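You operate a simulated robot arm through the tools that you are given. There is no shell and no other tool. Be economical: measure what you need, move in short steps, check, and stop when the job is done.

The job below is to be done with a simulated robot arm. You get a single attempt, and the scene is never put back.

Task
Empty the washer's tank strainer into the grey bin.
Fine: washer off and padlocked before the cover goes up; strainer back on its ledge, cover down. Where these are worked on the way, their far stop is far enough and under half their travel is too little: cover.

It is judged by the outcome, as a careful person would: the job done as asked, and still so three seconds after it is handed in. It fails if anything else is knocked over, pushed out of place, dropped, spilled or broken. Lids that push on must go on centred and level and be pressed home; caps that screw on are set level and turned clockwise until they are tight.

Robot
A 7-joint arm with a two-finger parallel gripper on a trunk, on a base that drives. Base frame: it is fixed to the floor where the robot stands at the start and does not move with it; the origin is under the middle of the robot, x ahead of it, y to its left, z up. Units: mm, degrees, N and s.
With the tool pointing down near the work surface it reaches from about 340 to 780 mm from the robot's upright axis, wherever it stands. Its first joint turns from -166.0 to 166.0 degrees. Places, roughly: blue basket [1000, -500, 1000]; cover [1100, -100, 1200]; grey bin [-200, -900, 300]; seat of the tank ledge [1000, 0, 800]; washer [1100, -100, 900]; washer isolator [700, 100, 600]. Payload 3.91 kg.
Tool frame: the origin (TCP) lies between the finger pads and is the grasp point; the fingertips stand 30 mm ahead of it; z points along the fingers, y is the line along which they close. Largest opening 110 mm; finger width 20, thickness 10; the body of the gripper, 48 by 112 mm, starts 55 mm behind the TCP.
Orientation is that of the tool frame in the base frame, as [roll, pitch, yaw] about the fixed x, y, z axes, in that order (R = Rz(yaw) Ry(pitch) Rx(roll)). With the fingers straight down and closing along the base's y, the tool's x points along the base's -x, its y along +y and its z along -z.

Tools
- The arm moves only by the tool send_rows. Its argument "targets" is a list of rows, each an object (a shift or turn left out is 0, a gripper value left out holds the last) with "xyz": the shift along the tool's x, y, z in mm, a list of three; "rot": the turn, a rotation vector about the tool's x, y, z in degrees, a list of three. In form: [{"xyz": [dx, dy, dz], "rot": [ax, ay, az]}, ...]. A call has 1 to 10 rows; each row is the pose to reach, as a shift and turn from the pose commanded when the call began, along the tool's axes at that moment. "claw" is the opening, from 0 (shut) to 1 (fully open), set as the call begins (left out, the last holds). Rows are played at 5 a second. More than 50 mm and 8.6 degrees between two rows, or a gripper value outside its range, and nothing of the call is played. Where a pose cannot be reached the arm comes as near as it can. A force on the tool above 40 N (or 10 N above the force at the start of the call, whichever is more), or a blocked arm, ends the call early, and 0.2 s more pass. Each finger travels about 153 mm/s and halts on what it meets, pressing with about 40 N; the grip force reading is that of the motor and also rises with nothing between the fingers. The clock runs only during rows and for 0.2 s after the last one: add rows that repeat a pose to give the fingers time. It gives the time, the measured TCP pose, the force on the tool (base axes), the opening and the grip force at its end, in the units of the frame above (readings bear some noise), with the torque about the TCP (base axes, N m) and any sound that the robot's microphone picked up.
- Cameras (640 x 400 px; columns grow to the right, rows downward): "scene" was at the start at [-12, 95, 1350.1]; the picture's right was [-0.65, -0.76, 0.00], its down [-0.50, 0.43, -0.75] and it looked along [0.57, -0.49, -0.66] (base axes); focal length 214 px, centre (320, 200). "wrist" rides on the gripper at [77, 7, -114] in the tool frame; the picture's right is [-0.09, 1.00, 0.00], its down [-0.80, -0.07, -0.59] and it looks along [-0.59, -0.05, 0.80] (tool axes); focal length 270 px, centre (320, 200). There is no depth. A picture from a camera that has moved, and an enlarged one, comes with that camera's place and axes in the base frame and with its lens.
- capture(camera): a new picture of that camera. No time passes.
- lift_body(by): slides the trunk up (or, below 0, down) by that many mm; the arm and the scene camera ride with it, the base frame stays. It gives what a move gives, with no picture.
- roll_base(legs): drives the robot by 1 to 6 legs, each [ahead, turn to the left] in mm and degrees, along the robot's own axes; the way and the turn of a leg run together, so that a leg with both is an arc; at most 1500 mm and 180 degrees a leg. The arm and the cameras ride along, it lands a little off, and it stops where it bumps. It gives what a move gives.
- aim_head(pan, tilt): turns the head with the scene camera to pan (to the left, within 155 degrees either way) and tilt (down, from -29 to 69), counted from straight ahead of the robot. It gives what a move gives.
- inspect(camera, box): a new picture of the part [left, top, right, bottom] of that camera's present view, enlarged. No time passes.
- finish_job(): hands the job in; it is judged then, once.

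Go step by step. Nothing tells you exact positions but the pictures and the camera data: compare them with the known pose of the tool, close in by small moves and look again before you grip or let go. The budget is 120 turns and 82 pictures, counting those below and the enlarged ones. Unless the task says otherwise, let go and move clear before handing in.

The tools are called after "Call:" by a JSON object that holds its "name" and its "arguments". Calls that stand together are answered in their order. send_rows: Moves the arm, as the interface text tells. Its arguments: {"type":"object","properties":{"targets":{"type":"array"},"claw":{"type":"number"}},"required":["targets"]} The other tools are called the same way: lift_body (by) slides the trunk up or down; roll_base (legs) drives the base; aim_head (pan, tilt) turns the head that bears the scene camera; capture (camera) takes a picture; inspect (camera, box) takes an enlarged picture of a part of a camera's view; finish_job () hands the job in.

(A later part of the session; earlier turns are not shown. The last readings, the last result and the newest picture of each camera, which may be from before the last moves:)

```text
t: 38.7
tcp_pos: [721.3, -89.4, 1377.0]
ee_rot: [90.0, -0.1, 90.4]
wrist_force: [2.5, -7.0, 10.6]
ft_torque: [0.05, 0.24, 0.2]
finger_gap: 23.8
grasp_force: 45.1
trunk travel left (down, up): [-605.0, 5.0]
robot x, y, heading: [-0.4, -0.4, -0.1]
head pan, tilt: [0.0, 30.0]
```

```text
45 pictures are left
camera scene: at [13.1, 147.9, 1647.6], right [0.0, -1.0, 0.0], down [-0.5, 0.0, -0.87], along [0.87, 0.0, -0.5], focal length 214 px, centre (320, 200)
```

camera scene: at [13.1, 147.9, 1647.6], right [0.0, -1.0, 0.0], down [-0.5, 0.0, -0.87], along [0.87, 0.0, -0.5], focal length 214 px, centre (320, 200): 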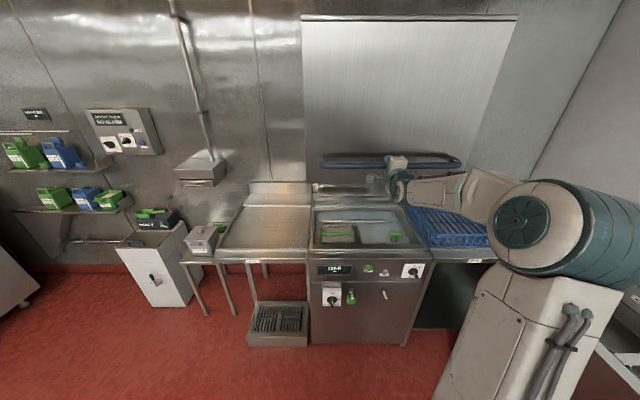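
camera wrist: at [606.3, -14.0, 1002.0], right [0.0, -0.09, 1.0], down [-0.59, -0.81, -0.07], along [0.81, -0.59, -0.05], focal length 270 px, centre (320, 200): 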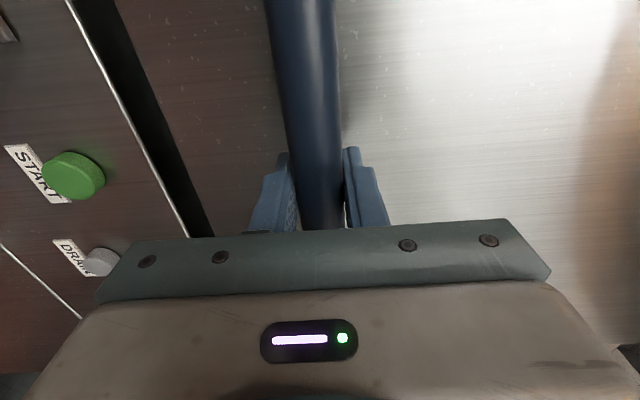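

Hood is high already; I continue upward to find the far stop, and look into the tank.

Call:
{"name": "send_rows", "arguments": {"targets": [{"xyz": [0, 10, 0]}, {"xyz": [0, 20, 0]}, {"xyz": [0, 30, 0]}, {"xyz": [0, 40, 0]}, {"xyz": [0, 50, 0]}, {"xyz": [0, 60, 0]}]}}

Call:
{"name": "inspect", "arguments": {"camera": "scene", "box": [300, 180, 440, 270]}}

```text
t: 39.6
tcp_pos: [721.6, -88.7, 1397.0]
ee_rot: [91.9, -0.4, 90.4]
wrist_force: [-0.2, -2.8, -4.8]
ft_torque: [-0.31, -0.31, 0.3]
finger_gap: 23.5
grasp_force: 45.6
trunk travel left (down, up): [-605.0, 5.0]
robot x, y, heading: [-1.9, 3.4, -0.0]
head pan, tilt: [0.0, 30.0]
stopped in row 4: the force on the tool passed its limit at 49 N (the readings are from after the stop); the commanded pose is now the measured one
```

```text
4.44 times, centred on (370, 225) of scene
camera zoom: at [14.2, 148.9, 1647.4], right [0.0, -1.0, 0.0], down [-0.5, 0.0, -0.87], along [0.87, 0.0, -0.5], focal length 953 px, centre (98, 89)
```

zoom: 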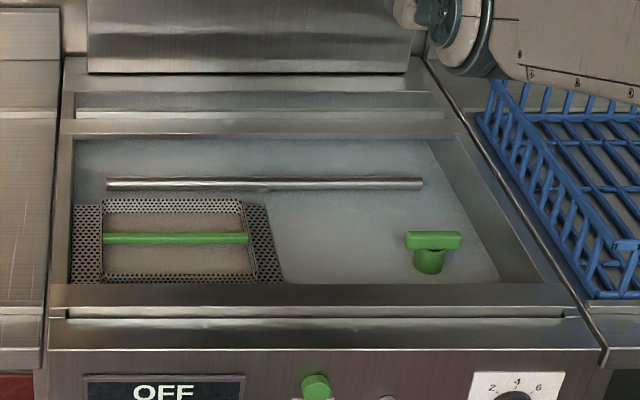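

The hood is at its upper stop (z 1397, ~400 mm travel). I release, back off and check it stays up.

Call:
{"name": "send_rows", "arguments": {"claw": 0.7, "targets": [{"xyz": [0, 0, 0]}, {"xyz": [0, 0, 0]}, {"xyz": [0, 0, 0]}, {"xyz": [0, 0, -40]}, {"xyz": [0, 0, -80]}, {"xyz": [0, 0, -120]}, {"xyz": [0, 0, -160]}, {"xyz": [0, 0, -200]}]}}

Call:
{"name": "lift_body", "arguments": {"by": -250}}

Call:
{"name": "send_rows", "arguments": {"targets": [{"rot": [8.5, 0, 0]}, {"rot": [17, 0, 0]}, {"rot": [25.5, 0, 0]}, {"rot": [34, 0, 0]}, {"rot": [42.5, 0, 0]}, {"rot": [51, 0, 0]}, {"rot": [59.5, 0, 0]}, {"rot": [68, 0, 0]}, {"rot": [76.5, 0, 0]}, {"rot": [85, 0, 0]}]}}

Call:
{"name": "capture", "arguments": {"camera": "scene"}}

```text
t: 41.5
tcp_pos: [519.7, -88.5, 1406.6]
ee_rot: [91.6, -0.4, 90.6]
wrist_force: [-0.8, 0.3, 0.0]
ft_torque: [0.01, -0.02, 0.01]
finger_gap: 76.8
grasp_force: 0.0
trunk travel left (down, up): [-605.0, 5.0]
robot x, y, heading: [0.5, -2.3, -0.0]
head pan, tilt: [0.0, 30.0]
```

```text
t: 44.0
tcp_pos: [520.8, -88.8, 1155.2]
ee_rot: [91.7, -0.5, 90.5]
wrist_force: [-0.7, 0.4, -0.6]
ft_torque: [0.05, 0.02, -0.01]
finger_gap: 77.0
grasp_force: 0.1
trunk travel left (down, up): [-355.0, 255.0]
robot x, y, heading: [-0.3, -1.7, -0.1]
head pan, tilt: [0.0, 30.0]
```

```text
t: 46.2
tcp_pos: [364.5, -163.9, 1055.9]
ee_rot: [176.8, 0.3, 91.6]
wrist_force: [0.4, 0.7, -0.2]
ft_torque: [-0.08, 0.01, 0.01]
finger_gap: 77.0
grasp_force: 0.1
out of reach, approached as far as the arm can: row 2, 3, 4, 5, 6, 7, 8, 9, 10
trunk travel left (down, up): [-355.0, 255.0]
robot x, y, heading: [2.9, -0.3, -0.2]
head pan, tilt: [0.0, 30.0]
```

```text
43 pictures are left
camera scene: at [14.2, 152.6, 1396.7], right [0.0, -1.0, 0.0], down [-0.5, 0.0, -0.87], along [0.87, 0.0, -0.5], focal length 214 px, centre (320, 200)
```

scene: 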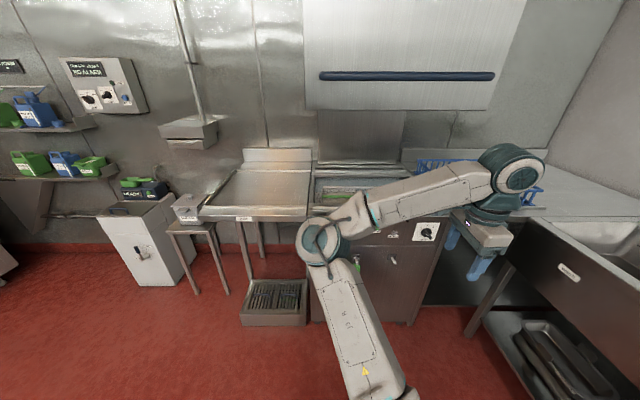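

Hood stays up, but the last turn was at the reach limit and the arm folded. I lower to a comfortable pose and check.

Call:
{"name": "send_rows", "arguments": {"targets": [{"xyz": [0, 0, 40]}, {"xyz": [0, 0, 80]}, {"xyz": [0, 0, 120]}, {"xyz": [0, 0, 160]}, {"xyz": [0, 0, 200]}, {"xyz": [0, 0, 240]}, {"xyz": [0, 0, 240]}]}}

Call:
{"name": "capture", "arguments": {"camera": "scene"}}

```text
t: 47.8
tcp_pos: [380.9, -172.7, 819.2]
ee_rot: [176.7, -0.3, 90.5]
wrist_force: [-0.4, -0.5, 0.0]
ft_torque: [-0.01, 0.01, 0.04]
finger_gap: 77.0
grasp_force: 0.2
trunk travel left (down, up): [-355.0, 255.0]
robot x, y, heading: [-1.3, 0.2, 0.2]
head pan, tilt: [0.0, 30.0]
```

```text
42 pictures are left
camera scene: at [13.7, 149.5, 1397.2], right [0.0, -1.0, 0.0], down [-0.5, 0.0, -0.87], along [0.87, 0.0, -0.5], focal length 214 px, centre (320, 200)
```

scene: 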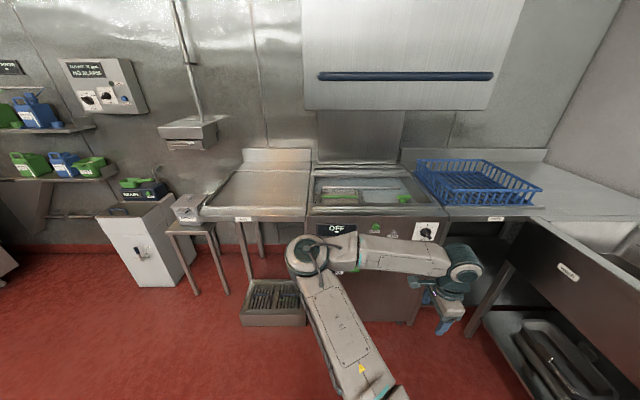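

The elbow now bulges to the left at rim height. I extend the arm forward and up a bit to see how the elbow sits before driving in.

Call:
{"name": "send_rows", "arguments": {"targets": [{"xyz": [15, 40, -10], "rot": [3.3, 0, 0]}, {"xyz": [30, 80, -30], "rot": [3.3, 0, 0]}, {"xyz": [45, 120, -55], "rot": [3.3, 0, 0]}, {"xyz": [60, 160, -80], "rot": [3.3, 0, 0]}, {"xyz": [75, 200, -100], "rot": [3.3, 0, 0]}, {"xyz": [90, 240, -120], "rot": [3.3, 0, 0]}, {"xyz": [110, 270, -140], "rot": [3.3, 0, 0]}]}}

Call:
{"name": "capture", "arguments": {"camera": "scene"}}

```text
t: 49.4
tcp_pos: [406.5, -171.8, 925.8]
ee_rot: [179.9, -0.3, 90.7]
wrist_force: [0.3, 0.0, 0.6]
ft_torque: [0.0, 0.0, 0.02]
finger_gap: 77.0
grasp_force: 0.0
out of reach, approached as far as the arm can: row 1, 2, 3, 4, 5, 6, 7
trunk travel left (down, up): [-355.0, 255.0]
robot x, y, heading: [1.0, 0.1, -0.4]
head pan, tilt: [0.0, 30.0]
```

```text
41 pictures are left
camera scene: at [13.7, 149.5, 1397.2], right [0.0, -1.0, 0.0], down [-0.5, 0.0, -0.87], along [0.87, 0.0, -0.5], focal length 214 px, centre (320, 200)
```

scene: 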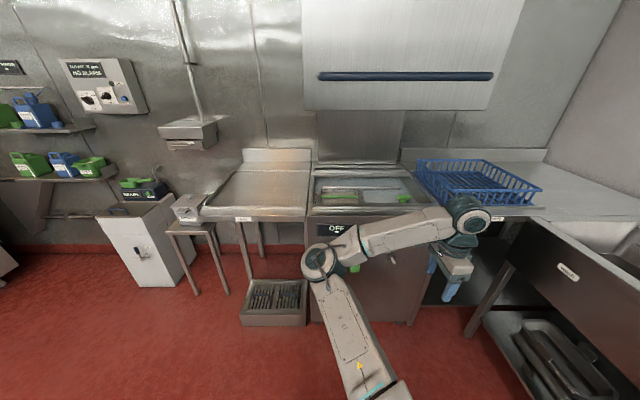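

The arm is against a joint limit in this posture. I unwind the tool roll to the original yaw and come down to the starting region to recover the elbow-up posture.

Call:
{"name": "send_rows", "arguments": {"targets": [{"xyz": [0, 0, 15], "rot": [0, 0, -8.5]}, {"xyz": [0, 0, 30], "rot": [0, 0, -17]}, {"xyz": [0, 0, 45], "rot": [0, 0, -25.5]}, {"xyz": [0, 0, 60], "rot": [0, 0, -34]}, {"xyz": [0, 0, 75], "rot": [0, 0, -42.5]}, {"xyz": [0, 0, 90], "rot": [0, 0, -51]}, {"xyz": [10, 0, 105], "rot": [0, 0, -59.5]}, {"xyz": [20, 0, 120], "rot": [0, 0, -68]}, {"xyz": [35, 5, 135], "rot": [0, 0, -76.5]}, {"xyz": [50, 15, 145], "rot": [0, 0, -85]}]}}

Call:
{"name": "send_rows", "arguments": {"targets": [{"xyz": [-20, 0, 0]}, {"xyz": [-40, 0, 0]}, {"xyz": [-60, 0, 0]}, {"xyz": [-80, 0, 0]}, {"xyz": [-100, 0, 0]}]}}

Call:
{"name": "capture", "arguments": {"camera": "scene"}}

```text
t: 51.6
tcp_pos: [431.9, -120.2, 777.0]
ee_rot: [179.8, 0.1, 175.7]
wrist_force: [0.0, -0.1, 0.3]
ft_torque: [0.03, 0.01, 0.0]
finger_gap: 77.0
grasp_force: 0.0
trunk travel left (down, up): [-355.0, 255.0]
robot x, y, heading: [-4.3, 0.4, -0.2]
head pan, tilt: [0.0, 30.0]
```

```text
t: 52.8
tcp_pos: [530.9, -128.7, 777.4]
ee_rot: [179.7, 0.1, 175.5]
wrist_force: [-0.3, 0.3, 0.3]
ft_torque: [0.01, 0.02, 0.02]
finger_gap: 77.1
grasp_force: 0.0
trunk travel left (down, up): [-355.0, 255.0]
robot x, y, heading: [-2.5, 2.3, 0.0]
head pan, tilt: [0.0, 30.0]
```

```text
40 pictures are left
camera scene: at [13.6, 149.6, 1397.2], right [0.0, -1.0, 0.0], down [-0.5, 0.0, -0.87], along [0.87, 0.0, -0.5], focal length 214 px, centre (320, 200)
```

scene: 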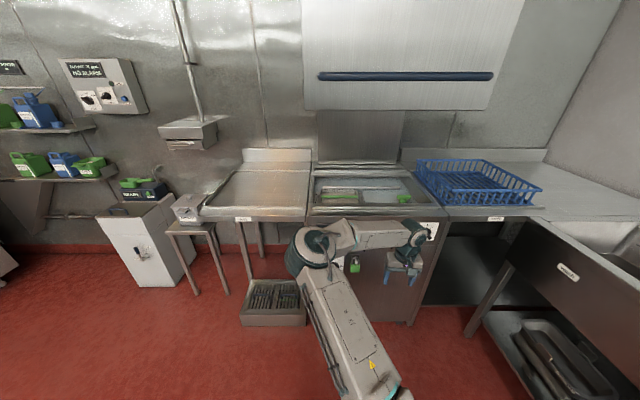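

Reachable again. I raise the trunk 150 and extend forward to see the clearance at rim height.

Call:
{"name": "lift_body", "arguments": {"by": 150}}

Call:
{"name": "send_rows", "arguments": {"targets": [{"xyz": [-30, -20, 0]}, {"xyz": [-60, -40, 0]}, {"xyz": [-90, -60, 0]}, {"xyz": [-120, -80, 0]}, {"xyz": [-150, -100, 0]}]}}

Call:
{"name": "capture", "arguments": {"camera": "scene"}}

```text
t: 54.6
tcp_pos: [531.2, -128.3, 929.1]
ee_rot: [179.6, 0.0, 175.6]
wrist_force: [0.4, -0.2, -0.1]
ft_torque: [0.02, 0.0, -0.04]
finger_gap: 77.0
grasp_force: 0.1
trunk travel left (down, up): [-505.0, 105.0]
robot x, y, heading: [0.5, -1.5, 0.1]
head pan, tilt: [0.0, 30.0]
```

```text
t: 55.8
tcp_pos: [643.4, -211.9, 926.2]
ee_rot: [179.7, 0.0, 175.6]
wrist_force: [0.5, 0.1, 0.3]
ft_torque: [0.02, -0.03, -0.02]
finger_gap: 77.1
grasp_force: 0.1
out of reach, approached as far as the arm can: row 4, 5
trunk travel left (down, up): [-505.0, 105.0]
robot x, y, heading: [-0.7, 0.8, -0.1]
head pan, tilt: [0.0, 30.0]
```

```text
39 pictures are left
camera scene: at [13.6, 149.2, 1547.2], right [0.0, -1.0, 0.0], down [-0.5, 0.0, -0.87], along [0.87, 0.0, -0.5], focal length 214 px, centre (320, 200)
```

scene: 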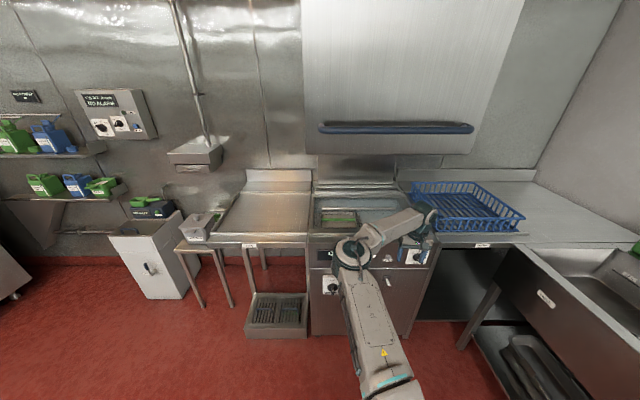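

I sent y the wrong way; moving it back to the left.

Call:
{"name": "send_rows", "arguments": {"targets": [{"xyz": [0, 45, 0]}, {"xyz": [0, 90, 0]}, {"xyz": [-5, 135, 0]}, {"xyz": [-10, 180, 0]}, {"xyz": [-20, 220, 0]}]}}

Call:
{"name": "capture", "arguments": {"camera": "scene"}}

```text
t: 57.0
tcp_pos: [679.2, 6.0, 929.1]
ee_rot: [179.8, 0.0, 175.5]
wrist_force: [0.2, -0.7, 0.3]
ft_torque: [-0.04, 0.03, 0.01]
finger_gap: 77.1
grasp_force: 0.1
trunk travel left (down, up): [-505.0, 105.0]
robot x, y, heading: [-3.2, -0.5, 0.2]
head pan, tilt: [0.0, 30.0]
```

```text
38 pictures are left
camera scene: at [13.6, 150.1, 1547.1], right [0.0, -1.0, 0.0], down [-0.5, 0.0, -0.87], along [0.87, 0.0, -0.5], focal length 214 px, centre (320, 200)
```

scene: 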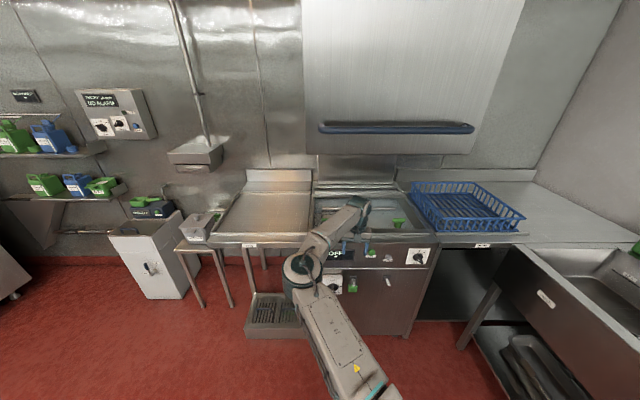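

Now the gripper must close along x (bar runs along y). I try rotating the other way (tool z −90°), putting the camera to the right.

Call:
{"name": "send_rows", "arguments": {"targets": [{"rot": [0, 0, -8.5]}, {"rot": [0, 0, -17]}, {"rot": [0, 0, -25.5]}, {"rot": [0, 0, -34]}, {"rot": [0, 0, -42.5]}, {"rot": [0, 0, -51]}, {"rot": [0, 0, -59.5]}, {"rot": [0, 0, -68]}, {"rot": [0, 0, -76.5]}, {"rot": [0, 0, -85]}]}}

Call:
{"name": "capture", "arguments": {"camera": "wrist"}}

Call:
{"name": "inspect", "arguments": {"camera": "scene", "box": [280, 160, 440, 320]}}

```text
t: 59.2
tcp_pos: [678.5, 4.4, 926.6]
ee_rot: [180.0, 0.2, -99.3]
wrist_force: [0.5, -0.4, -0.5]
ft_torque: [-0.02, 0.01, 0.0]
finger_gap: 77.0
grasp_force: 0.0
trunk travel left (down, up): [-505.0, 105.0]
robot x, y, heading: [-0.3, 4.3, 0.0]
head pan, tilt: [0.0, 30.0]
```

```text
37 pictures are left
camera wrist: at [659.1, -71.2, 1041.3], right [-0.97, 0.25, 0.0], down [0.2, 0.78, 0.6], along [0.15, 0.58, -0.8], focal length 270 px, centre (320, 200)
```

wrist: 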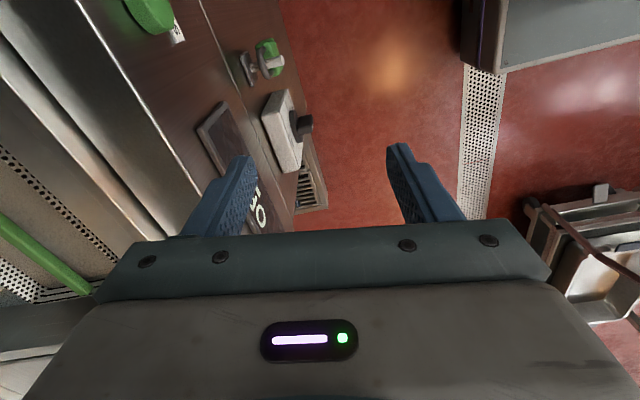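

```text
2.50 times, centred on (360, 240) of scene
camera zoom: at [13.7, 149.6, 1547.2], right [0.0, -1.0, 0.0], down [-0.5, 0.0, -0.87], along [0.87, 0.0, -0.5], focal length 536 px, centre (220, 100)
```

zoom: 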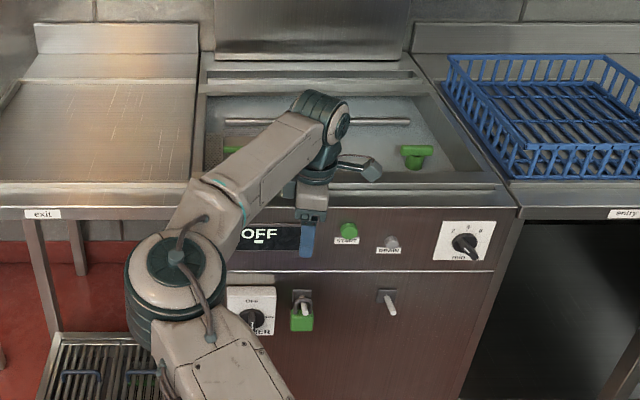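

That works. Elbow sits at about z 1010; I raise the trunk 100 more for clearance and drive 360 mm ahead so the gripper comes over the tank, under the hood.

Call:
{"name": "lift_body", "arguments": {"by": 100}}

Call:
{"name": "roll_base", "arguments": {"legs": [[360, 0]]}}

Call:
{"name": "capture", "arguments": {"camera": "wrist"}}

Call:
{"name": "capture", "arguments": {"camera": "scene"}}

```text
t: 60.5
tcp_pos: [677.8, 4.4, 1027.8]
ee_rot: [179.9, 0.1, -99.6]
wrist_force: [0.6, -0.8, -0.1]
ft_torque: [0.02, 0.01, -0.02]
finger_gap: 77.2
grasp_force: 0.0
trunk travel left (down, up): [-605.0, 5.0]
robot x, y, heading: [-1.9, 3.0, 0.0]
head pan, tilt: [0.0, 30.0]
```

```text
t: 62.8
tcp_pos: [1042.3, 5.6, 1027.0]
ee_rot: [180.0, 0.2, -99.5]
wrist_force: [-0.4, -0.1, 0.0]
ft_torque: [0.01, 0.0, -0.01]
finger_gap: 77.1
grasp_force: 0.0
trunk travel left (down, up): [-605.0, 5.0]
robot x, y, heading: [361.8, -0.4, -0.1]
head pan, tilt: [0.0, 30.0]
```

```text
35 pictures are left
camera wrist: at [1022.7, -70.4, 1141.1], right [-0.97, 0.25, 0.0], down [0.2, 0.78, 0.6], along [0.15, 0.58, -0.8], focal length 270 px, centre (320, 200)
```

wrist: 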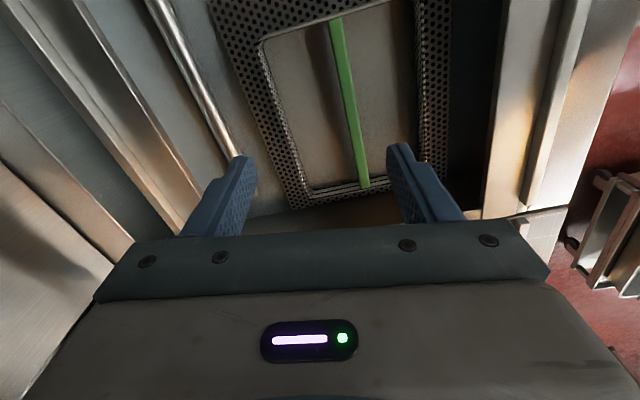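

```text
34 pictures are left
camera scene: at [377.5, 149.7, 1647.1], right [0.0, -1.0, 0.0], down [-0.5, 0.0, -0.87], along [0.87, 0.0, -0.5], focal length 214 px, centre (320, 200)
```

scene: 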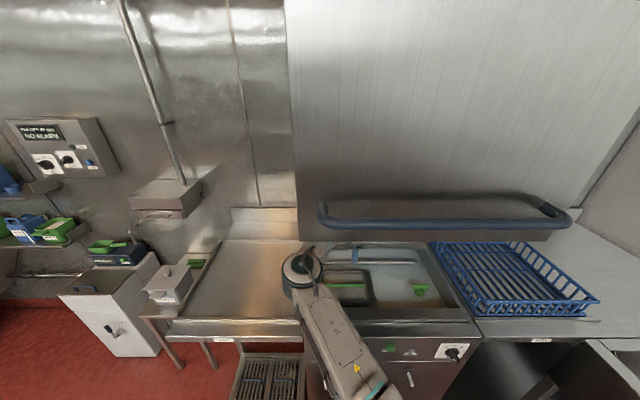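

Triangulated the strainer's green bar: x ≈ 1015, y −50…141, z ≈ 840. I centre over it, square up, and descend part-way.

Call:
{"name": "send_rows", "arguments": {"claw": 0.45, "targets": [{"xyz": [-18, 17, 0], "rot": [0, 0, -5]}, {"xyz": [-35, 33, 15], "rot": [0, 0, -9.5]}, {"xyz": [-35, 33, 45], "rot": [0, 0, -9.5]}, {"xyz": [-35, 33, 75], "rot": [0, 0, -9.5]}, {"xyz": [-35, 33, 107], "rot": [0, 0, -9.5]}, {"xyz": [-35, 33, 107], "rot": [0, 0, -9.5]}]}}

Call:
{"name": "capture", "arguments": {"camera": "wrist"}}

Call:
{"name": "inspect", "arguments": {"camera": "scene", "box": [270, 220, 450, 340]}}

```text
t: 64.2
tcp_pos: [1014.2, 45.7, 920.8]
ee_rot: [-180.0, 0.1, -89.9]
wrist_force: [0.2, 0.2, 0.0]
ft_torque: [-0.02, 0.02, 0.03]
finger_gap: 49.3
grasp_force: 0.0
trunk travel left (down, up): [-605.0, 5.0]
robot x, y, heading: [361.4, 2.9, -0.0]
head pan, tilt: [0.0, 30.0]
```

```text
33 pictures are left
camera wrist: at [1007.2, -32.0, 1033.9], right [-1.0, 0.09, 0.0], down [0.07, 0.8, 0.6], along [0.05, 0.6, -0.8], focal length 270 px, centre (320, 200)
```

wrist: 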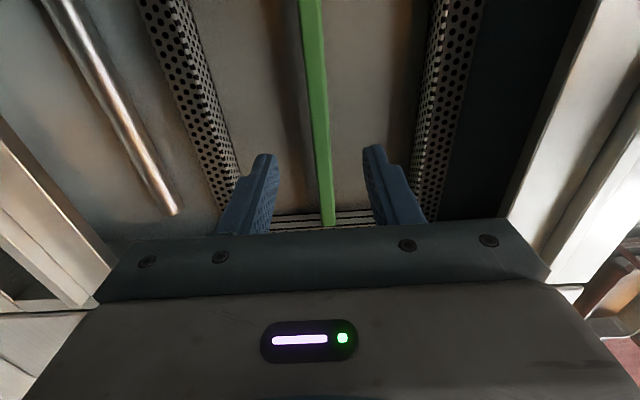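

```text
3.33 times, centred on (360, 280) of scene
camera zoom: at [376.8, 149.7, 1647.2], right [0.0, -1.0, 0.0], down [-0.5, 0.0, -0.87], along [0.87, 0.0, -0.5], focal length 715 px, centre (187, -67)
```

zoom: 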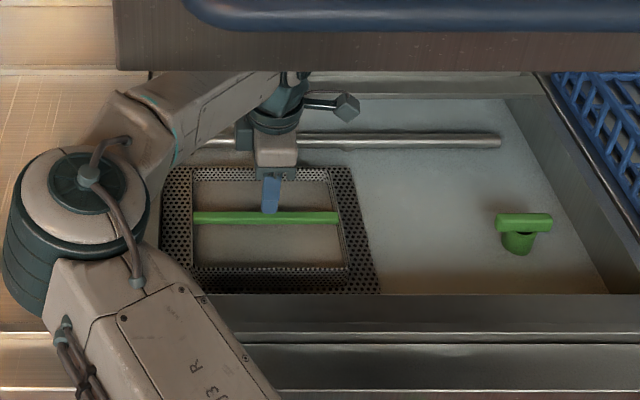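

Bar is between the fingers. Descend 76 mm and grip.

Call:
{"name": "send_rows", "arguments": {"targets": [{"xyz": [0, 0, 20]}, {"xyz": [0, 0, 40]}, {"xyz": [0, 0, 55]}, {"xyz": [0, 0, 66]}, {"xyz": [0, 0, 76]}, {"xyz": [0, 0, 76]}]}}

Call:
{"name": "send_rows", "arguments": {"claw": 0, "targets": [{"xyz": [0, 0, 0]}, {"xyz": [0, 0, 0]}, {"xyz": [0, 0, 0]}]}}

Call:
{"name": "capture", "arguments": {"camera": "wrist"}}

Call:
{"name": "inspect", "arguments": {"camera": "scene", "box": [270, 220, 450, 340]}}

```text
t: 65.6
tcp_pos: [1014.2, 45.7, 846.0]
ee_rot: [-180.0, 0.2, -89.8]
wrist_force: [0.0, 0.5, 0.3]
ft_torque: [0.01, 0.03, 0.02]
finger_gap: 49.7
grasp_force: 0.1
trunk travel left (down, up): [-605.0, 5.0]
robot x, y, heading: [363.6, -3.3, -0.3]
head pan, tilt: [0.0, 30.0]
```

```text
t: 66.4
tcp_pos: [1014.4, 46.1, 846.1]
ee_rot: [180.0, 0.2, -90.0]
wrist_force: [0.5, -0.3, 0.5]
ft_torque: [-0.04, -0.01, -0.05]
finger_gap: 13.5
grasp_force: 39.5
trunk travel left (down, up): [-605.0, 5.0]
robot x, y, heading: [364.1, -0.9, -0.1]
head pan, tilt: [0.0, 30.0]
```

```text
31 pictures are left
camera wrist: at [1007.6, -32.4, 959.1], right [-1.0, 0.09, 0.0], down [0.07, 0.8, 0.6], along [0.05, 0.6, -0.8], focal length 270 px, centre (320, 200)
```

wrist: 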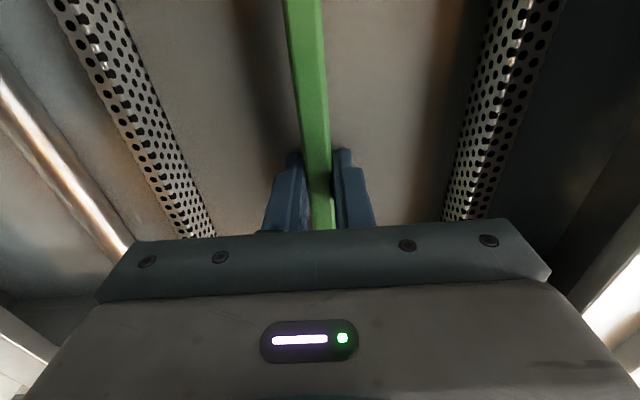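

```text
3.33 times, centred on (360, 280) of scene
camera zoom: at [376.8, 149.7, 1647.2], right [0.0, -1.0, 0.0], down [-0.5, 0.0, -0.87], along [0.87, 0.0, -0.5], focal length 715 px, centre (187, -67)
```

zoom: 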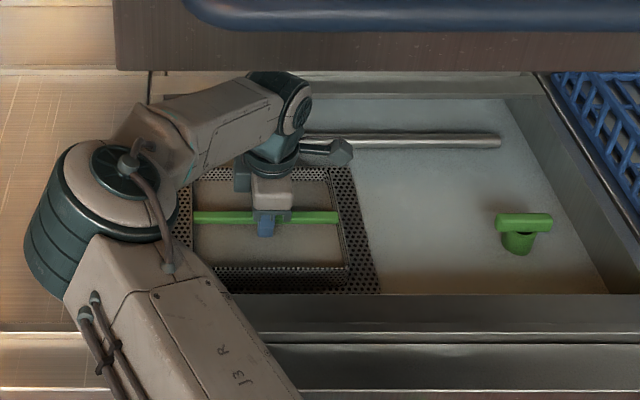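

Gripped (13.5 mm bar). Lift straight up slowly.

Call:
{"name": "send_rows", "arguments": {"targets": [{"xyz": [0, 0, -10]}, {"xyz": [0, 0, -25]}, {"xyz": [0, 0, -45]}, {"xyz": [0, 0, -65]}, {"xyz": [0, 0, -85]}, {"xyz": [0, 0, -110]}, {"xyz": [0, 0, -135]}, {"xyz": [0, 0, -160]}, {"xyz": [0, 0, -185]}, {"xyz": [0, 0, -205]}]}}

Call:
{"name": "capture", "arguments": {"camera": "scene"}}

Call:
{"name": "capture", "arguments": {"camera": "wrist"}}

```text
t: 68.6
tcp_pos: [1013.4, 43.6, 1046.7]
ee_rot: [179.7, 0.2, -89.9]
wrist_force: [0.4, 0.7, -3.1]
ft_torque: [-0.02, -0.02, -0.02]
finger_gap: 13.7
grasp_force: 40.2
trunk travel left (down, up): [-605.0, 5.0]
robot x, y, heading: [362.3, -1.0, 0.1]
head pan, tilt: [0.0, 30.0]
```

```text
29 pictures are left
camera scene: at [377.3, 149.8, 1646.0], right [0.0, -1.0, 0.0], down [-0.5, 0.0, -0.87], along [0.87, 0.0, -0.5], focal length 214 px, centre (320, 200)
```

scene: 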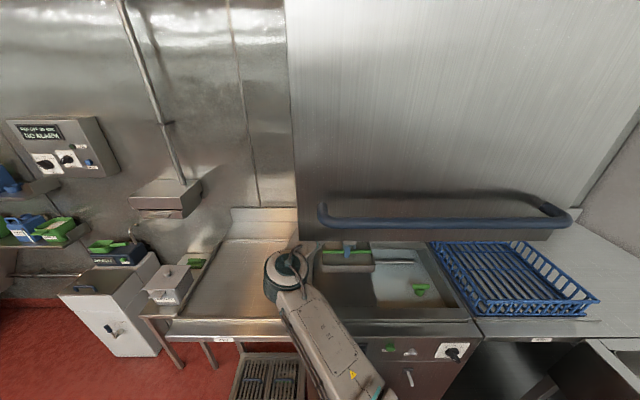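

```text
28 pictures are left
camera wrist: at [1007.2, -33.7, 1160.8], right [-1.0, 0.09, 0.01], down [0.07, 0.8, 0.6], along [0.05, 0.59, -0.8], focal length 270 px, centre (320, 200)
```

wrist: 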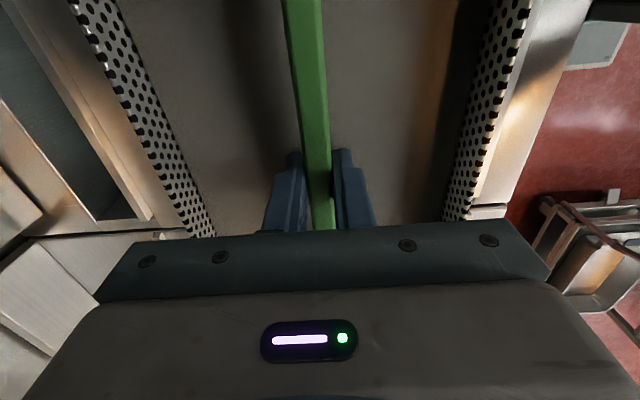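

Strainer is out (about 3 N). I back straight out 360 mm and look toward the bin on the right rear.

Call:
{"name": "roll_base", "arguments": {"legs": [[-420, 0]]}}

Call:
{"name": "aim_head", "arguments": {"pan": -105, "tilt": 38}}

Call:
{"name": "capture", "arguments": {"camera": "scene"}}

Call:
{"name": "capture", "arguments": {"camera": "wrist"}}

```text
t: 71.2
tcp_pos: [600.3, 44.0, 1051.2]
ee_rot: [180.0, 0.4, -89.8]
wrist_force: [0.1, 0.6, -2.5]
ft_torque: [-0.02, -0.04, -0.01]
finger_gap: 13.6
grasp_force: 40.6
trunk travel left (down, up): [-605.0, 5.0]
robot x, y, heading: [-52.3, 0.1, 0.2]
head pan, tilt: [0.0, 30.0]
```

```text
t: 73.0
tcp_pos: [600.4, 44.3, 1051.0]
ee_rot: [180.0, 0.3, -89.8]
wrist_force: [-0.5, -1.3, -2.2]
ft_torque: [-0.03, -0.03, 0.0]
finger_gap: 13.3
grasp_force: 39.7
trunk travel left (down, up): [-605.0, 5.0]
robot x, y, heading: [-54.3, -0.3, -0.0]
head pan, tilt: [-105.0, 38.0]
```

```text
27 pictures are left
camera scene: at [-150.1, 65.9, 1634.8], right [-0.97, 0.26, 0.0], down [0.16, 0.59, -0.79], along [-0.2, -0.76, -0.62], focal length 214 px, centre (320, 200)
```

scene: 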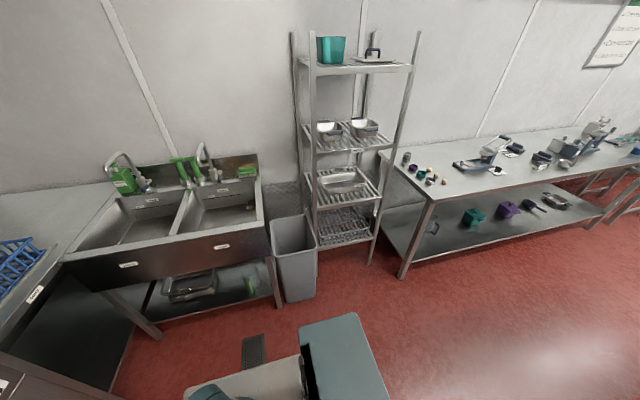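

```text
26 pictures are left
camera wrist: at [593.0, -34.0, 1164.6], right [-1.0, 0.09, 0.0], down [0.07, 0.8, 0.6], along [0.05, 0.6, -0.8], focal length 270 px, centre (320, 200)
```

wrist: 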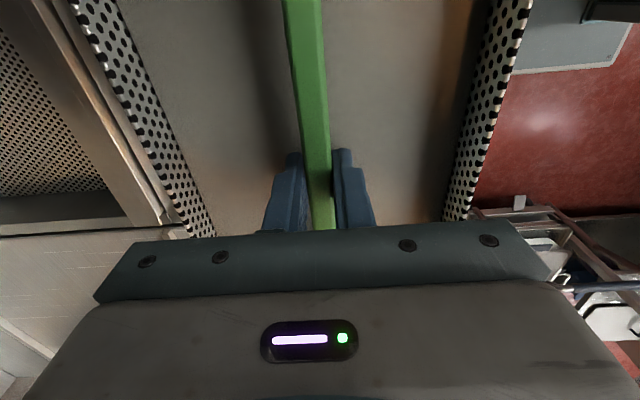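

The bin rim is about x −336…−102, y −1090…−743, z ≈ 600 (centre ≈ (−220, −917)), between sink end and rack. I retract the arm a bit, turn right about 100° and then look again.

Call:
{"name": "send_rows", "arguments": {"targets": [{"xyz": [10, 20, 0]}, {"xyz": [20, 40, 0]}, {"xyz": [30, 60, 0]}, {"xyz": [40, 80, 0]}, {"xyz": [44, 100, 0]}, {"xyz": [44, 100, 0]}]}}

Call:
{"name": "roll_base", "arguments": {"legs": [[0, -50], [0, -50.5]]}}

Call:
{"name": "aim_head", "arguments": {"pan": 0, "tilt": 40}}

Call:
{"name": "capture", "arguments": {"camera": "scene"}}

```text
t: 74.4
tcp_pos: [499.0, 0.6, 1053.6]
ee_rot: [-179.9, 0.3, -89.9]
wrist_force: [0.5, -0.5, -3.0]
ft_torque: [0.0, -0.02, 0.02]
finger_gap: 13.4
grasp_force: 39.8
trunk travel left (down, up): [-605.0, 5.0]
robot x, y, heading: [-49.1, -2.0, 0.0]
head pan, tilt: [-105.0, 38.0]
```

```text
t: 79.3
tcp_pos: [-150.0, -543.4, 1051.9]
ee_rot: [-179.9, 0.3, 169.9]
wrist_force: [-0.8, -0.4, -3.4]
ft_torque: [0.01, 0.01, -0.04]
finger_gap: 13.4
grasp_force: 39.6
trunk travel left (down, up): [-605.0, 5.0]
robot x, y, heading: [-53.4, 1.8, -100.3]
head pan, tilt: [-105.0, 38.0]
```

```text
t: 81.2
tcp_pos: [-149.7, -543.2, 1052.8]
ee_rot: [180.0, 0.3, 169.9]
wrist_force: [0.1, 0.9, -3.3]
ft_torque: [-0.05, 0.0, 0.02]
finger_gap: 13.5
grasp_force: 39.7
trunk travel left (down, up): [-605.0, 5.0]
robot x, y, heading: [-57.7, -2.2, -99.9]
head pan, tilt: [0.0, 40.0]
```

```text
25 pictures are left
camera scene: at [94.6, -36.1, 1631.8], right [-0.98, 0.18, 0.0], down [0.11, 0.63, -0.77], along [-0.14, -0.75, -0.64], focal length 214 px, centre (320, 200)
```

scene: 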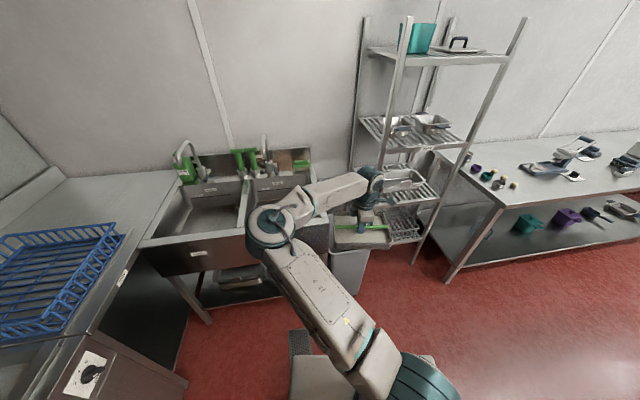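

To keep the elbow away from the sink I'll approach the bin from a more westerly stand: about (−405, −334), heading −72°.

Call:
{"name": "roll_base", "arguments": {"legs": [[0, -36], [480, 0], [0, 64]]}}

Call:
{"name": "capture", "arguments": {"camera": "scene"}}

```text
t: 87.7
tcp_pos: [-469.0, -876.9, 1054.4]
ee_rot: [179.8, -0.6, 173.7]
wrist_force: [-12.4, -0.3, -0.6]
ft_torque: [-0.17, -0.21, -0.76]
finger_gap: 17.5
grasp_force: 40.0
trunk travel left (down, up): [-605.0, 5.0]
robot x, y, heading: [-409.3, -331.7, -95.4]
head pan, tilt: [0.0, 40.0]
stopped in leg 3: the force on the tool passed its limit at 52 N (the readings are from after the stop); the commanded pose is now the measured one
```

```text
24 pictures are left
camera scene: at [-260.7, -355.4, 1632.0], right [-1.0, 0.1, 0.0], down [0.06, 0.64, -0.77], along [-0.07, -0.76, -0.64], focal length 214 px, centre (320, 200)
```

scene: 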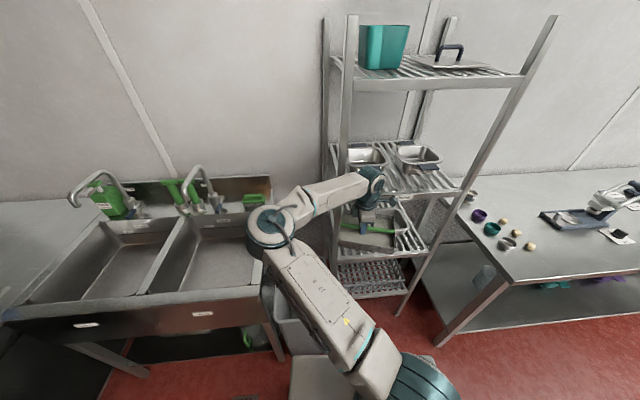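

The strainer touched the rack's front post while turning. I look closely before moving.

Call:
{"name": "inspect", "arguments": {"camera": "scene", "box": [310, 150, 430, 260]}}

Call:
{"name": "capture", "arguments": {"camera": "wrist"}}

```text
3.64 times, centred on (370, 205) of scene
camera zoom: at [-260.7, -355.4, 1632.0], right [-1.0, 0.1, 0.0], down [0.06, 0.64, -0.77], along [-0.07, -0.76, -0.64], focal length 780 px, centre (138, 182)
```

zoom: 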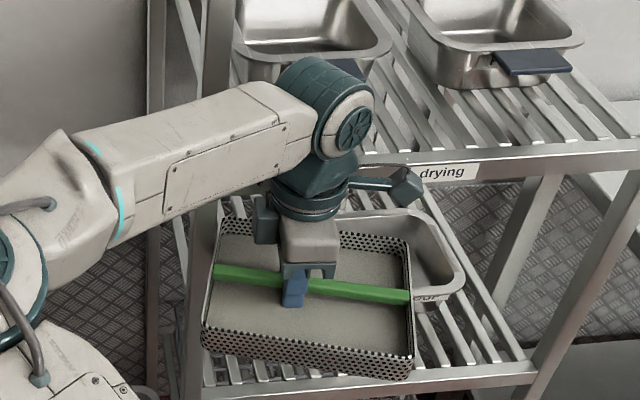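

```text
22 pictures are left
camera wrist: at [-542.5, -863.1, 1168.1], right [0.2, 0.98, 0.0], down [0.8, -0.16, 0.58], along [0.57, -0.11, -0.81], focal length 270 px, centre (320, 200)
```

wrist: 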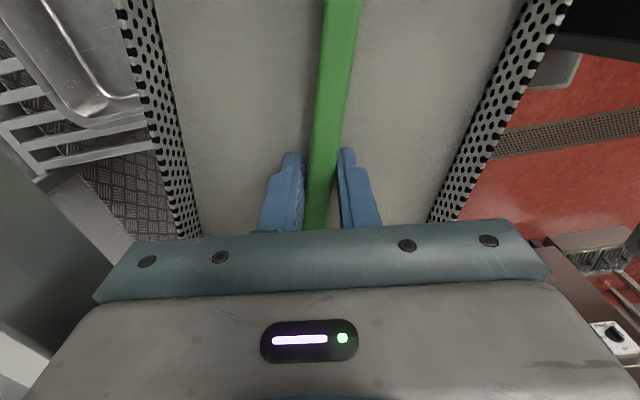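

The strainer's left end only rests against the post; it's still held. I ease off 2° and back straight out.

Call:
{"name": "roll_base", "arguments": {"legs": [[0, -2], [-260, 0]]}}

Call:
{"name": "capture", "arguments": {"camera": "scene"}}

```text
t: 89.9
tcp_pos: [-449.4, -616.5, 1053.5]
ee_rot: [179.9, -0.6, 172.1]
wrist_force: [-0.7, 0.3, -2.4]
ft_torque: [-0.04, -0.11, 0.02]
finger_gap: 13.4
grasp_force: 40.3
trunk travel left (down, up): [-605.0, 5.0]
robot x, y, heading: [-374.3, -75.5, -97.3]
head pan, tilt: [0.0, 40.0]
```

```text
21 pictures are left
camera scene: at [-226.8, -100.4, 1631.8], right [-0.99, 0.13, 0.0], down [0.08, 0.64, -0.77], along [-0.1, -0.76, -0.64], focal length 214 px, centre (320, 200)
```

scene: 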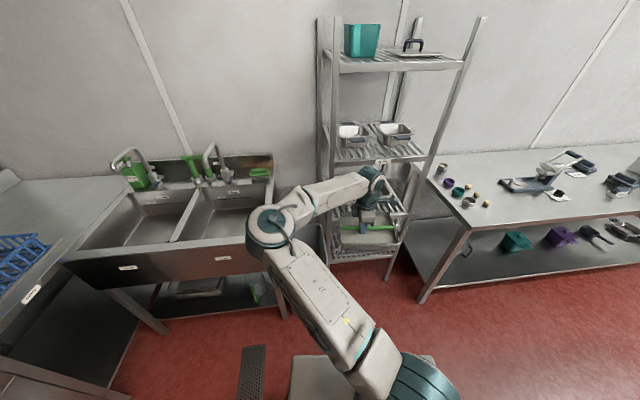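

Free again. Better geometry: turn the strainer's long axis along my forward direction, so it fits between sink and rack, and tip it forward. First yaw the tool by 90° here in free space and face the bin.

Call:
{"name": "send_rows", "arguments": {"targets": [{"rot": [0, 0, 8.5]}, {"rot": [0, 0, 17]}, {"rot": [0, 0, 25.5]}, {"rot": [0, 0, 34]}, {"rot": [0, 0, 42.5]}, {"rot": [0, 0, 51]}, {"rot": [0, 0, 59.5]}, {"rot": [0, 0, 68]}, {"rot": [0, 0, 76.5]}, {"rot": [0, 0, 85]}]}}

Call:
{"name": "roll_base", "arguments": {"legs": [[0, 18.3]]}}

Call:
{"name": "capture", "arguments": {"camera": "scene"}}

```text
t: 92.1
tcp_pos: [-448.2, -617.3, 1053.1]
ee_rot: [-179.4, -0.4, 87.0]
wrist_force: [0.7, 0.6, -2.7]
ft_torque: [-0.09, -0.03, 0.02]
finger_gap: 13.7
grasp_force: 40.4
trunk travel left (down, up): [-605.0, 5.0]
robot x, y, heading: [-376.5, -72.8, -97.4]
head pan, tilt: [0.0, 40.0]
```

```text
t: 93.6
tcp_pos: [-273.3, -613.8, 1052.0]
ee_rot: [-179.4, -0.3, 105.4]
wrist_force: [-0.5, -0.8, -2.3]
ft_torque: [-0.04, -0.01, -0.04]
finger_gap: 13.7
grasp_force: 39.9
trunk travel left (down, up): [-605.0, 5.0]
robot x, y, heading: [-375.9, -73.7, -79.0]
head pan, tilt: [0.0, 40.0]
```

```text
20 pictures are left
camera scene: at [-225.0, -52.9, 1631.7], right [-0.98, -0.19, 0.0], down [-0.12, 0.63, -0.77], along [0.15, -0.75, -0.64], focal length 214 px, centre (320, 200)
```

scene: 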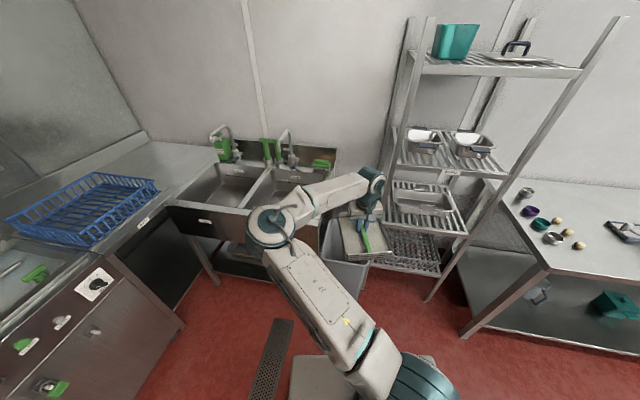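

The elbow would end up over the sink from here at low height. A stand further west with heading −55° keeps elbow and forearm clear of sink and rack. I turn to heading 0, back up, then turn to −55° and recheck.

Call:
{"name": "roll_base", "arguments": {"legs": [[0, 79], [-417, 0], [0, -55]]}}

Call:
{"name": "capture", "arguments": {"camera": "scene"}}

```text
t: 102.0
tcp_pos: [-473.7, -525.3, 1052.0]
ee_rot: [-179.4, -0.3, 129.9]
wrist_force: [-0.5, 0.5, -2.5]
ft_torque: [-0.07, -0.03, -0.02]
finger_gap: 13.8
grasp_force: 40.0
trunk travel left (down, up): [-605.0, 5.0]
robot x, y, heading: [-790.8, -72.6, -54.4]
head pan, tilt: [0.0, 40.0]
```

```text
19 pictures are left
camera scene: at [-662.8, 3.8, 1631.8], right [-0.81, -0.58, 0.0], down [-0.37, 0.52, -0.77], along [0.45, -0.62, -0.64], focal length 214 px, centre (320, 200)
```

scene: 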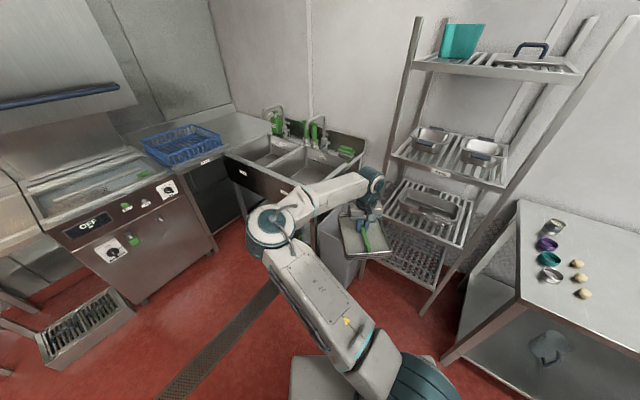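

Lined up with the bin. Drive ahead 350 mm and look.

Call:
{"name": "roll_base", "arguments": {"legs": [[350, 0]]}}

Call:
{"name": "capture", "arguments": {"camera": "scene"}}

```text
t: 104.2
tcp_pos: [-266.7, -808.2, 1051.8]
ee_rot: [-179.4, -0.2, 130.4]
wrist_force: [-0.7, -0.4, -3.2]
ft_torque: [-0.02, -0.07, 0.0]
finger_gap: 13.8
grasp_force: 40.2
trunk travel left (down, up): [-605.0, 5.0]
robot x, y, heading: [-583.5, -359.7, -54.2]
head pan, tilt: [0.0, 40.0]
```

```text
18 pictures are left
camera scene: at [-457.2, -281.3, 1631.8], right [-0.81, -0.59, 0.0], down [-0.38, 0.52, -0.77], along [0.45, -0.62, -0.64], focal length 214 px, centre (320, 200)
```

scene: 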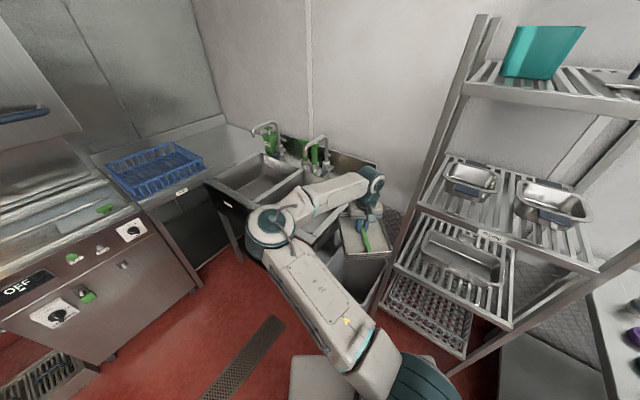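

Call:
{"name": "inspect", "arguments": {"camera": "scene", "box": [300, 170, 440, 320]}}

```text
2.67 times, centred on (370, 245) of scene
camera zoom: at [-457.2, -281.3, 1631.8], right [-0.81, -0.59, 0.0], down [-0.38, 0.52, -0.77], along [0.45, -0.62, -0.64], focal length 572 px, centre (187, 80)
```

zoom: 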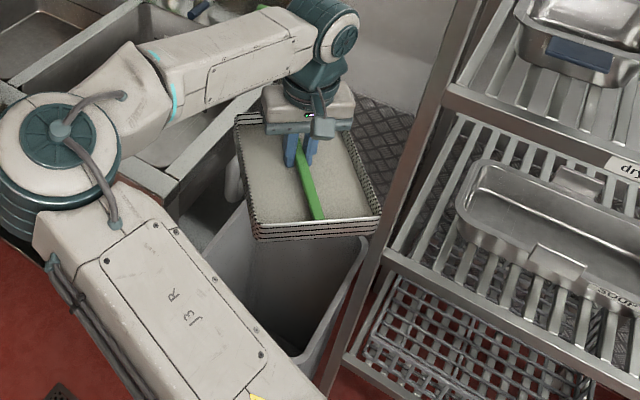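

Bin rim confirmed (x ≈ −360…−105). Move the strainer over its centre (−228, −900) and lower to z ≈ 900.

Call:
{"name": "send_rows", "arguments": {"targets": [{"xyz": [-32, -10, 0]}, {"xyz": [-64, -20, 0]}, {"xyz": [-95, -30, 0]}, {"xyz": [-95, -30, 30]}, {"xyz": [-95, -30, 60]}, {"xyz": [-95, -30, 90]}, {"xyz": [-95, -30, 120]}, {"xyz": [-95, -30, 150]}, {"xyz": [-95, -30, 150]}]}}

Call:
{"name": "capture", "arguments": {"camera": "scene"}}

```text
t: 106.2
tcp_pos: [-228.0, -901.0, 903.0]
ee_rot: [-179.3, -0.3, 130.3]
wrist_force: [-0.3, 0.6, -2.2]
ft_torque: [-0.03, -0.03, 0.02]
finger_gap: 13.5
grasp_force: 40.3
trunk travel left (down, up): [-605.0, 5.0]
robot x, y, heading: [-586.3, -360.0, -54.3]
head pan, tilt: [0.0, 40.0]
```

```text
16 pictures are left
camera scene: at [-457.6, -280.9, 1631.8], right [-0.81, -0.59, 0.0], down [-0.38, 0.52, -0.77], along [0.45, -0.62, -0.64], focal length 214 px, centre (320, 200)
```

scene: 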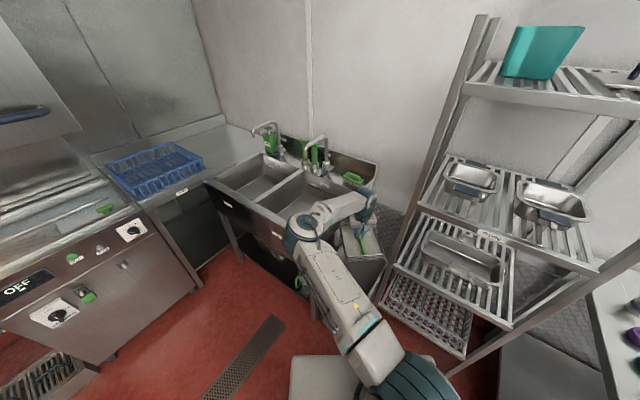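

Clear of sink and rack, strainer over the bin. Tip it forward now.

Call:
{"name": "send_rows", "arguments": {"targets": [{"xyz": [0, 0, 20], "rot": [0, -6, 0]}, {"xyz": [0, 0, 40], "rot": [0, -12, 0]}, {"xyz": [0, 0, 40], "rot": [0, -20, 0]}, {"xyz": [0, 0, 40], "rot": [0, -28, 0]}, {"xyz": [0, 0, 40], "rot": [0, -36, 0]}, {"xyz": [0, 0, 40], "rot": [0, -44, 0]}, {"xyz": [0, 0, 40], "rot": [0, -52, 0]}, {"xyz": [0, 0, 40], "rot": [0, -60, 0]}, {"xyz": [0, 0, 40], "rot": [0, -68, 0]}, {"xyz": [0, 0, 40], "rot": [0, -76, 0]}]}}

Call:
{"name": "inspect", "arguments": {"camera": "scene", "box": [260, 160, 440, 320]}}

```text
t: 108.5
tcp_pos: [-229.5, -900.5, 863.2]
ee_rot: [-177.3, 75.8, 132.9]
wrist_force: [0.0, 0.7, -1.3]
ft_torque: [0.02, 0.07, 0.0]
finger_gap: 13.5
grasp_force: 39.4
trunk travel left (down, up): [-605.0, 5.0]
robot x, y, heading: [-589.1, -360.2, -54.0]
head pan, tilt: [0.0, 40.0]
```

```text
2.50 times, centred on (350, 240) of scene
camera zoom: at [-457.9, -281.1, 1631.9], right [-0.81, -0.59, 0.0], down [-0.38, 0.52, -0.77], along [0.45, -0.62, -0.64], focal length 536 px, centre (245, 100)
```

zoom: 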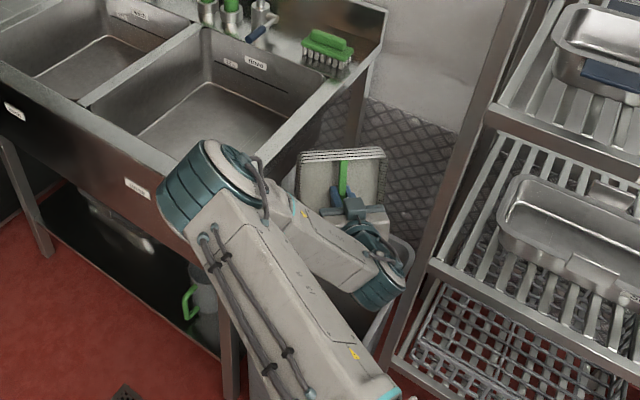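

Weight has dropped; contents are falling out. Tip further to be sure.

Call:
{"name": "send_rows", "arguments": {"targets": [{"rot": [0, -8, 0]}, {"rot": [0, -16, 0]}, {"rot": [0, -24, 0]}, {"rot": [0, -32, 0]}, {"rot": [0, -40, 0]}, {"rot": [0, -40, 0]}, {"rot": [0, -40, 0]}]}}

Call:
{"name": "inspect", "arguments": {"camera": "scene", "box": [260, 160, 440, 320]}}

Call:
{"name": "capture", "arguments": {"camera": "wrist"}}

```text
t: 110.0
tcp_pos: [-227.0, -908.4, 964.8]
ee_rot: [-1.4, 64.3, -51.0]
wrist_force: [0.6, -0.6, -1.1]
ft_torque: [0.05, 0.05, 0.0]
finger_gap: 13.4
grasp_force: 39.9
out of reach, approached as far as the arm can: row 2, 3, 4, 5, 6, 7
trunk travel left (down, up): [-605.0, 5.0]
robot x, y, heading: [-587.9, -362.9, -54.2]
head pan, tilt: [0.0, 40.0]
```

```text
2.50 times, centred on (350, 240) of scene
camera zoom: at [-457.8, -280.6, 1631.8], right [-0.81, -0.59, 0.0], down [-0.38, 0.52, -0.77], along [0.45, -0.62, -0.64], focal length 536 px, centre (245, 100)
```

zoom: 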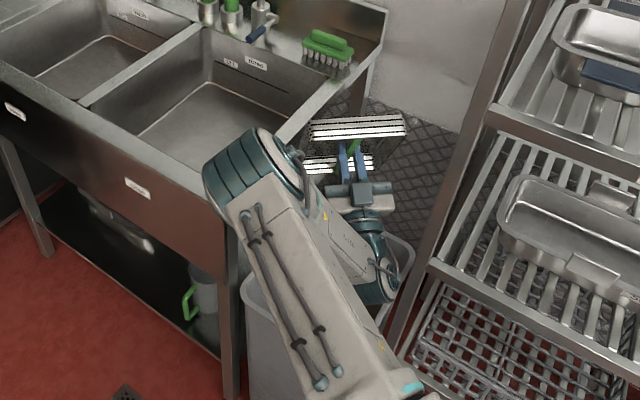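

```text
13 pictures are left
camera wrist: at [-267.2, -852.2, 845.0], right [0.74, 0.67, 0.07], down [-0.62, 0.63, 0.46], along [0.27, -0.38, 0.88], focal length 270 px, centre (320, 200)
```

wrist: 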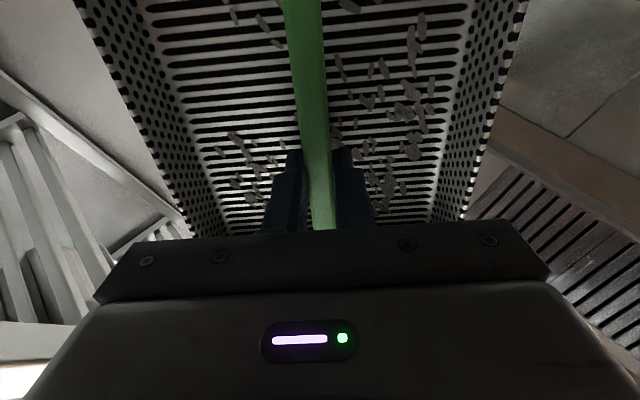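

Mostly emptied; some flakes cling to the slots. I shake it over the bin and look again.

Call:
{"name": "send_rows", "arguments": {"targets": [{"xyz": [0, 0, -25]}, {"xyz": [0, 0, 15]}, {"xyz": [0, 0, -25]}, {"xyz": [0, 0, 15]}, {"xyz": [0, 0, -25]}, {"xyz": [0, 0, 15]}, {"xyz": [0, 0, -25]}, {"xyz": [0, 0, 0]}, {"xyz": [0, 0, 0]}]}}

Call:
{"name": "inspect", "arguments": {"camera": "wrist", "box": [120, 0, 520, 250]}}

```text
t: 112.0
tcp_pos: [-229.0, -907.5, 964.3]
ee_rot: [-1.4, 64.4, -51.1]
wrist_force: [-1.3, 0.1, -0.6]
ft_torque: [0.0, 0.04, -0.01]
finger_gap: 13.8
grasp_force: 39.6
out of reach, approached as far as the arm can: row 1, 3, 5, 7
trunk travel left (down, up): [-605.0, 5.0]
robot x, y, heading: [-585.0, -358.7, -54.1]
head pan, tilt: [0.0, 40.0]
```

```text
1.60 times, centred on (320, 125) of wrist
camera zoom: at [-270.9, -851.5, 844.8], right [0.74, 0.67, 0.07], down [-0.62, 0.63, 0.47], along [0.27, -0.39, 0.88], focal length 432 px, centre (320, 320)
```

zoom: 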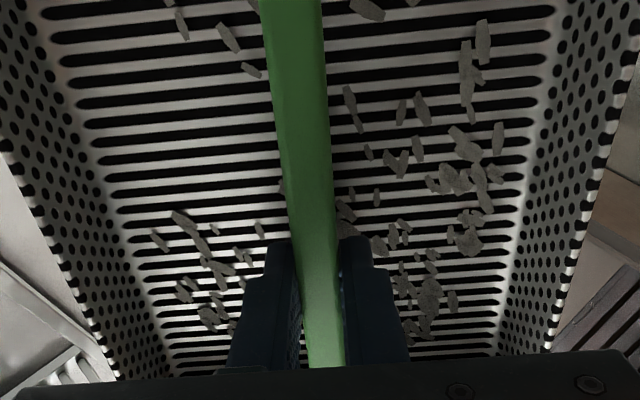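

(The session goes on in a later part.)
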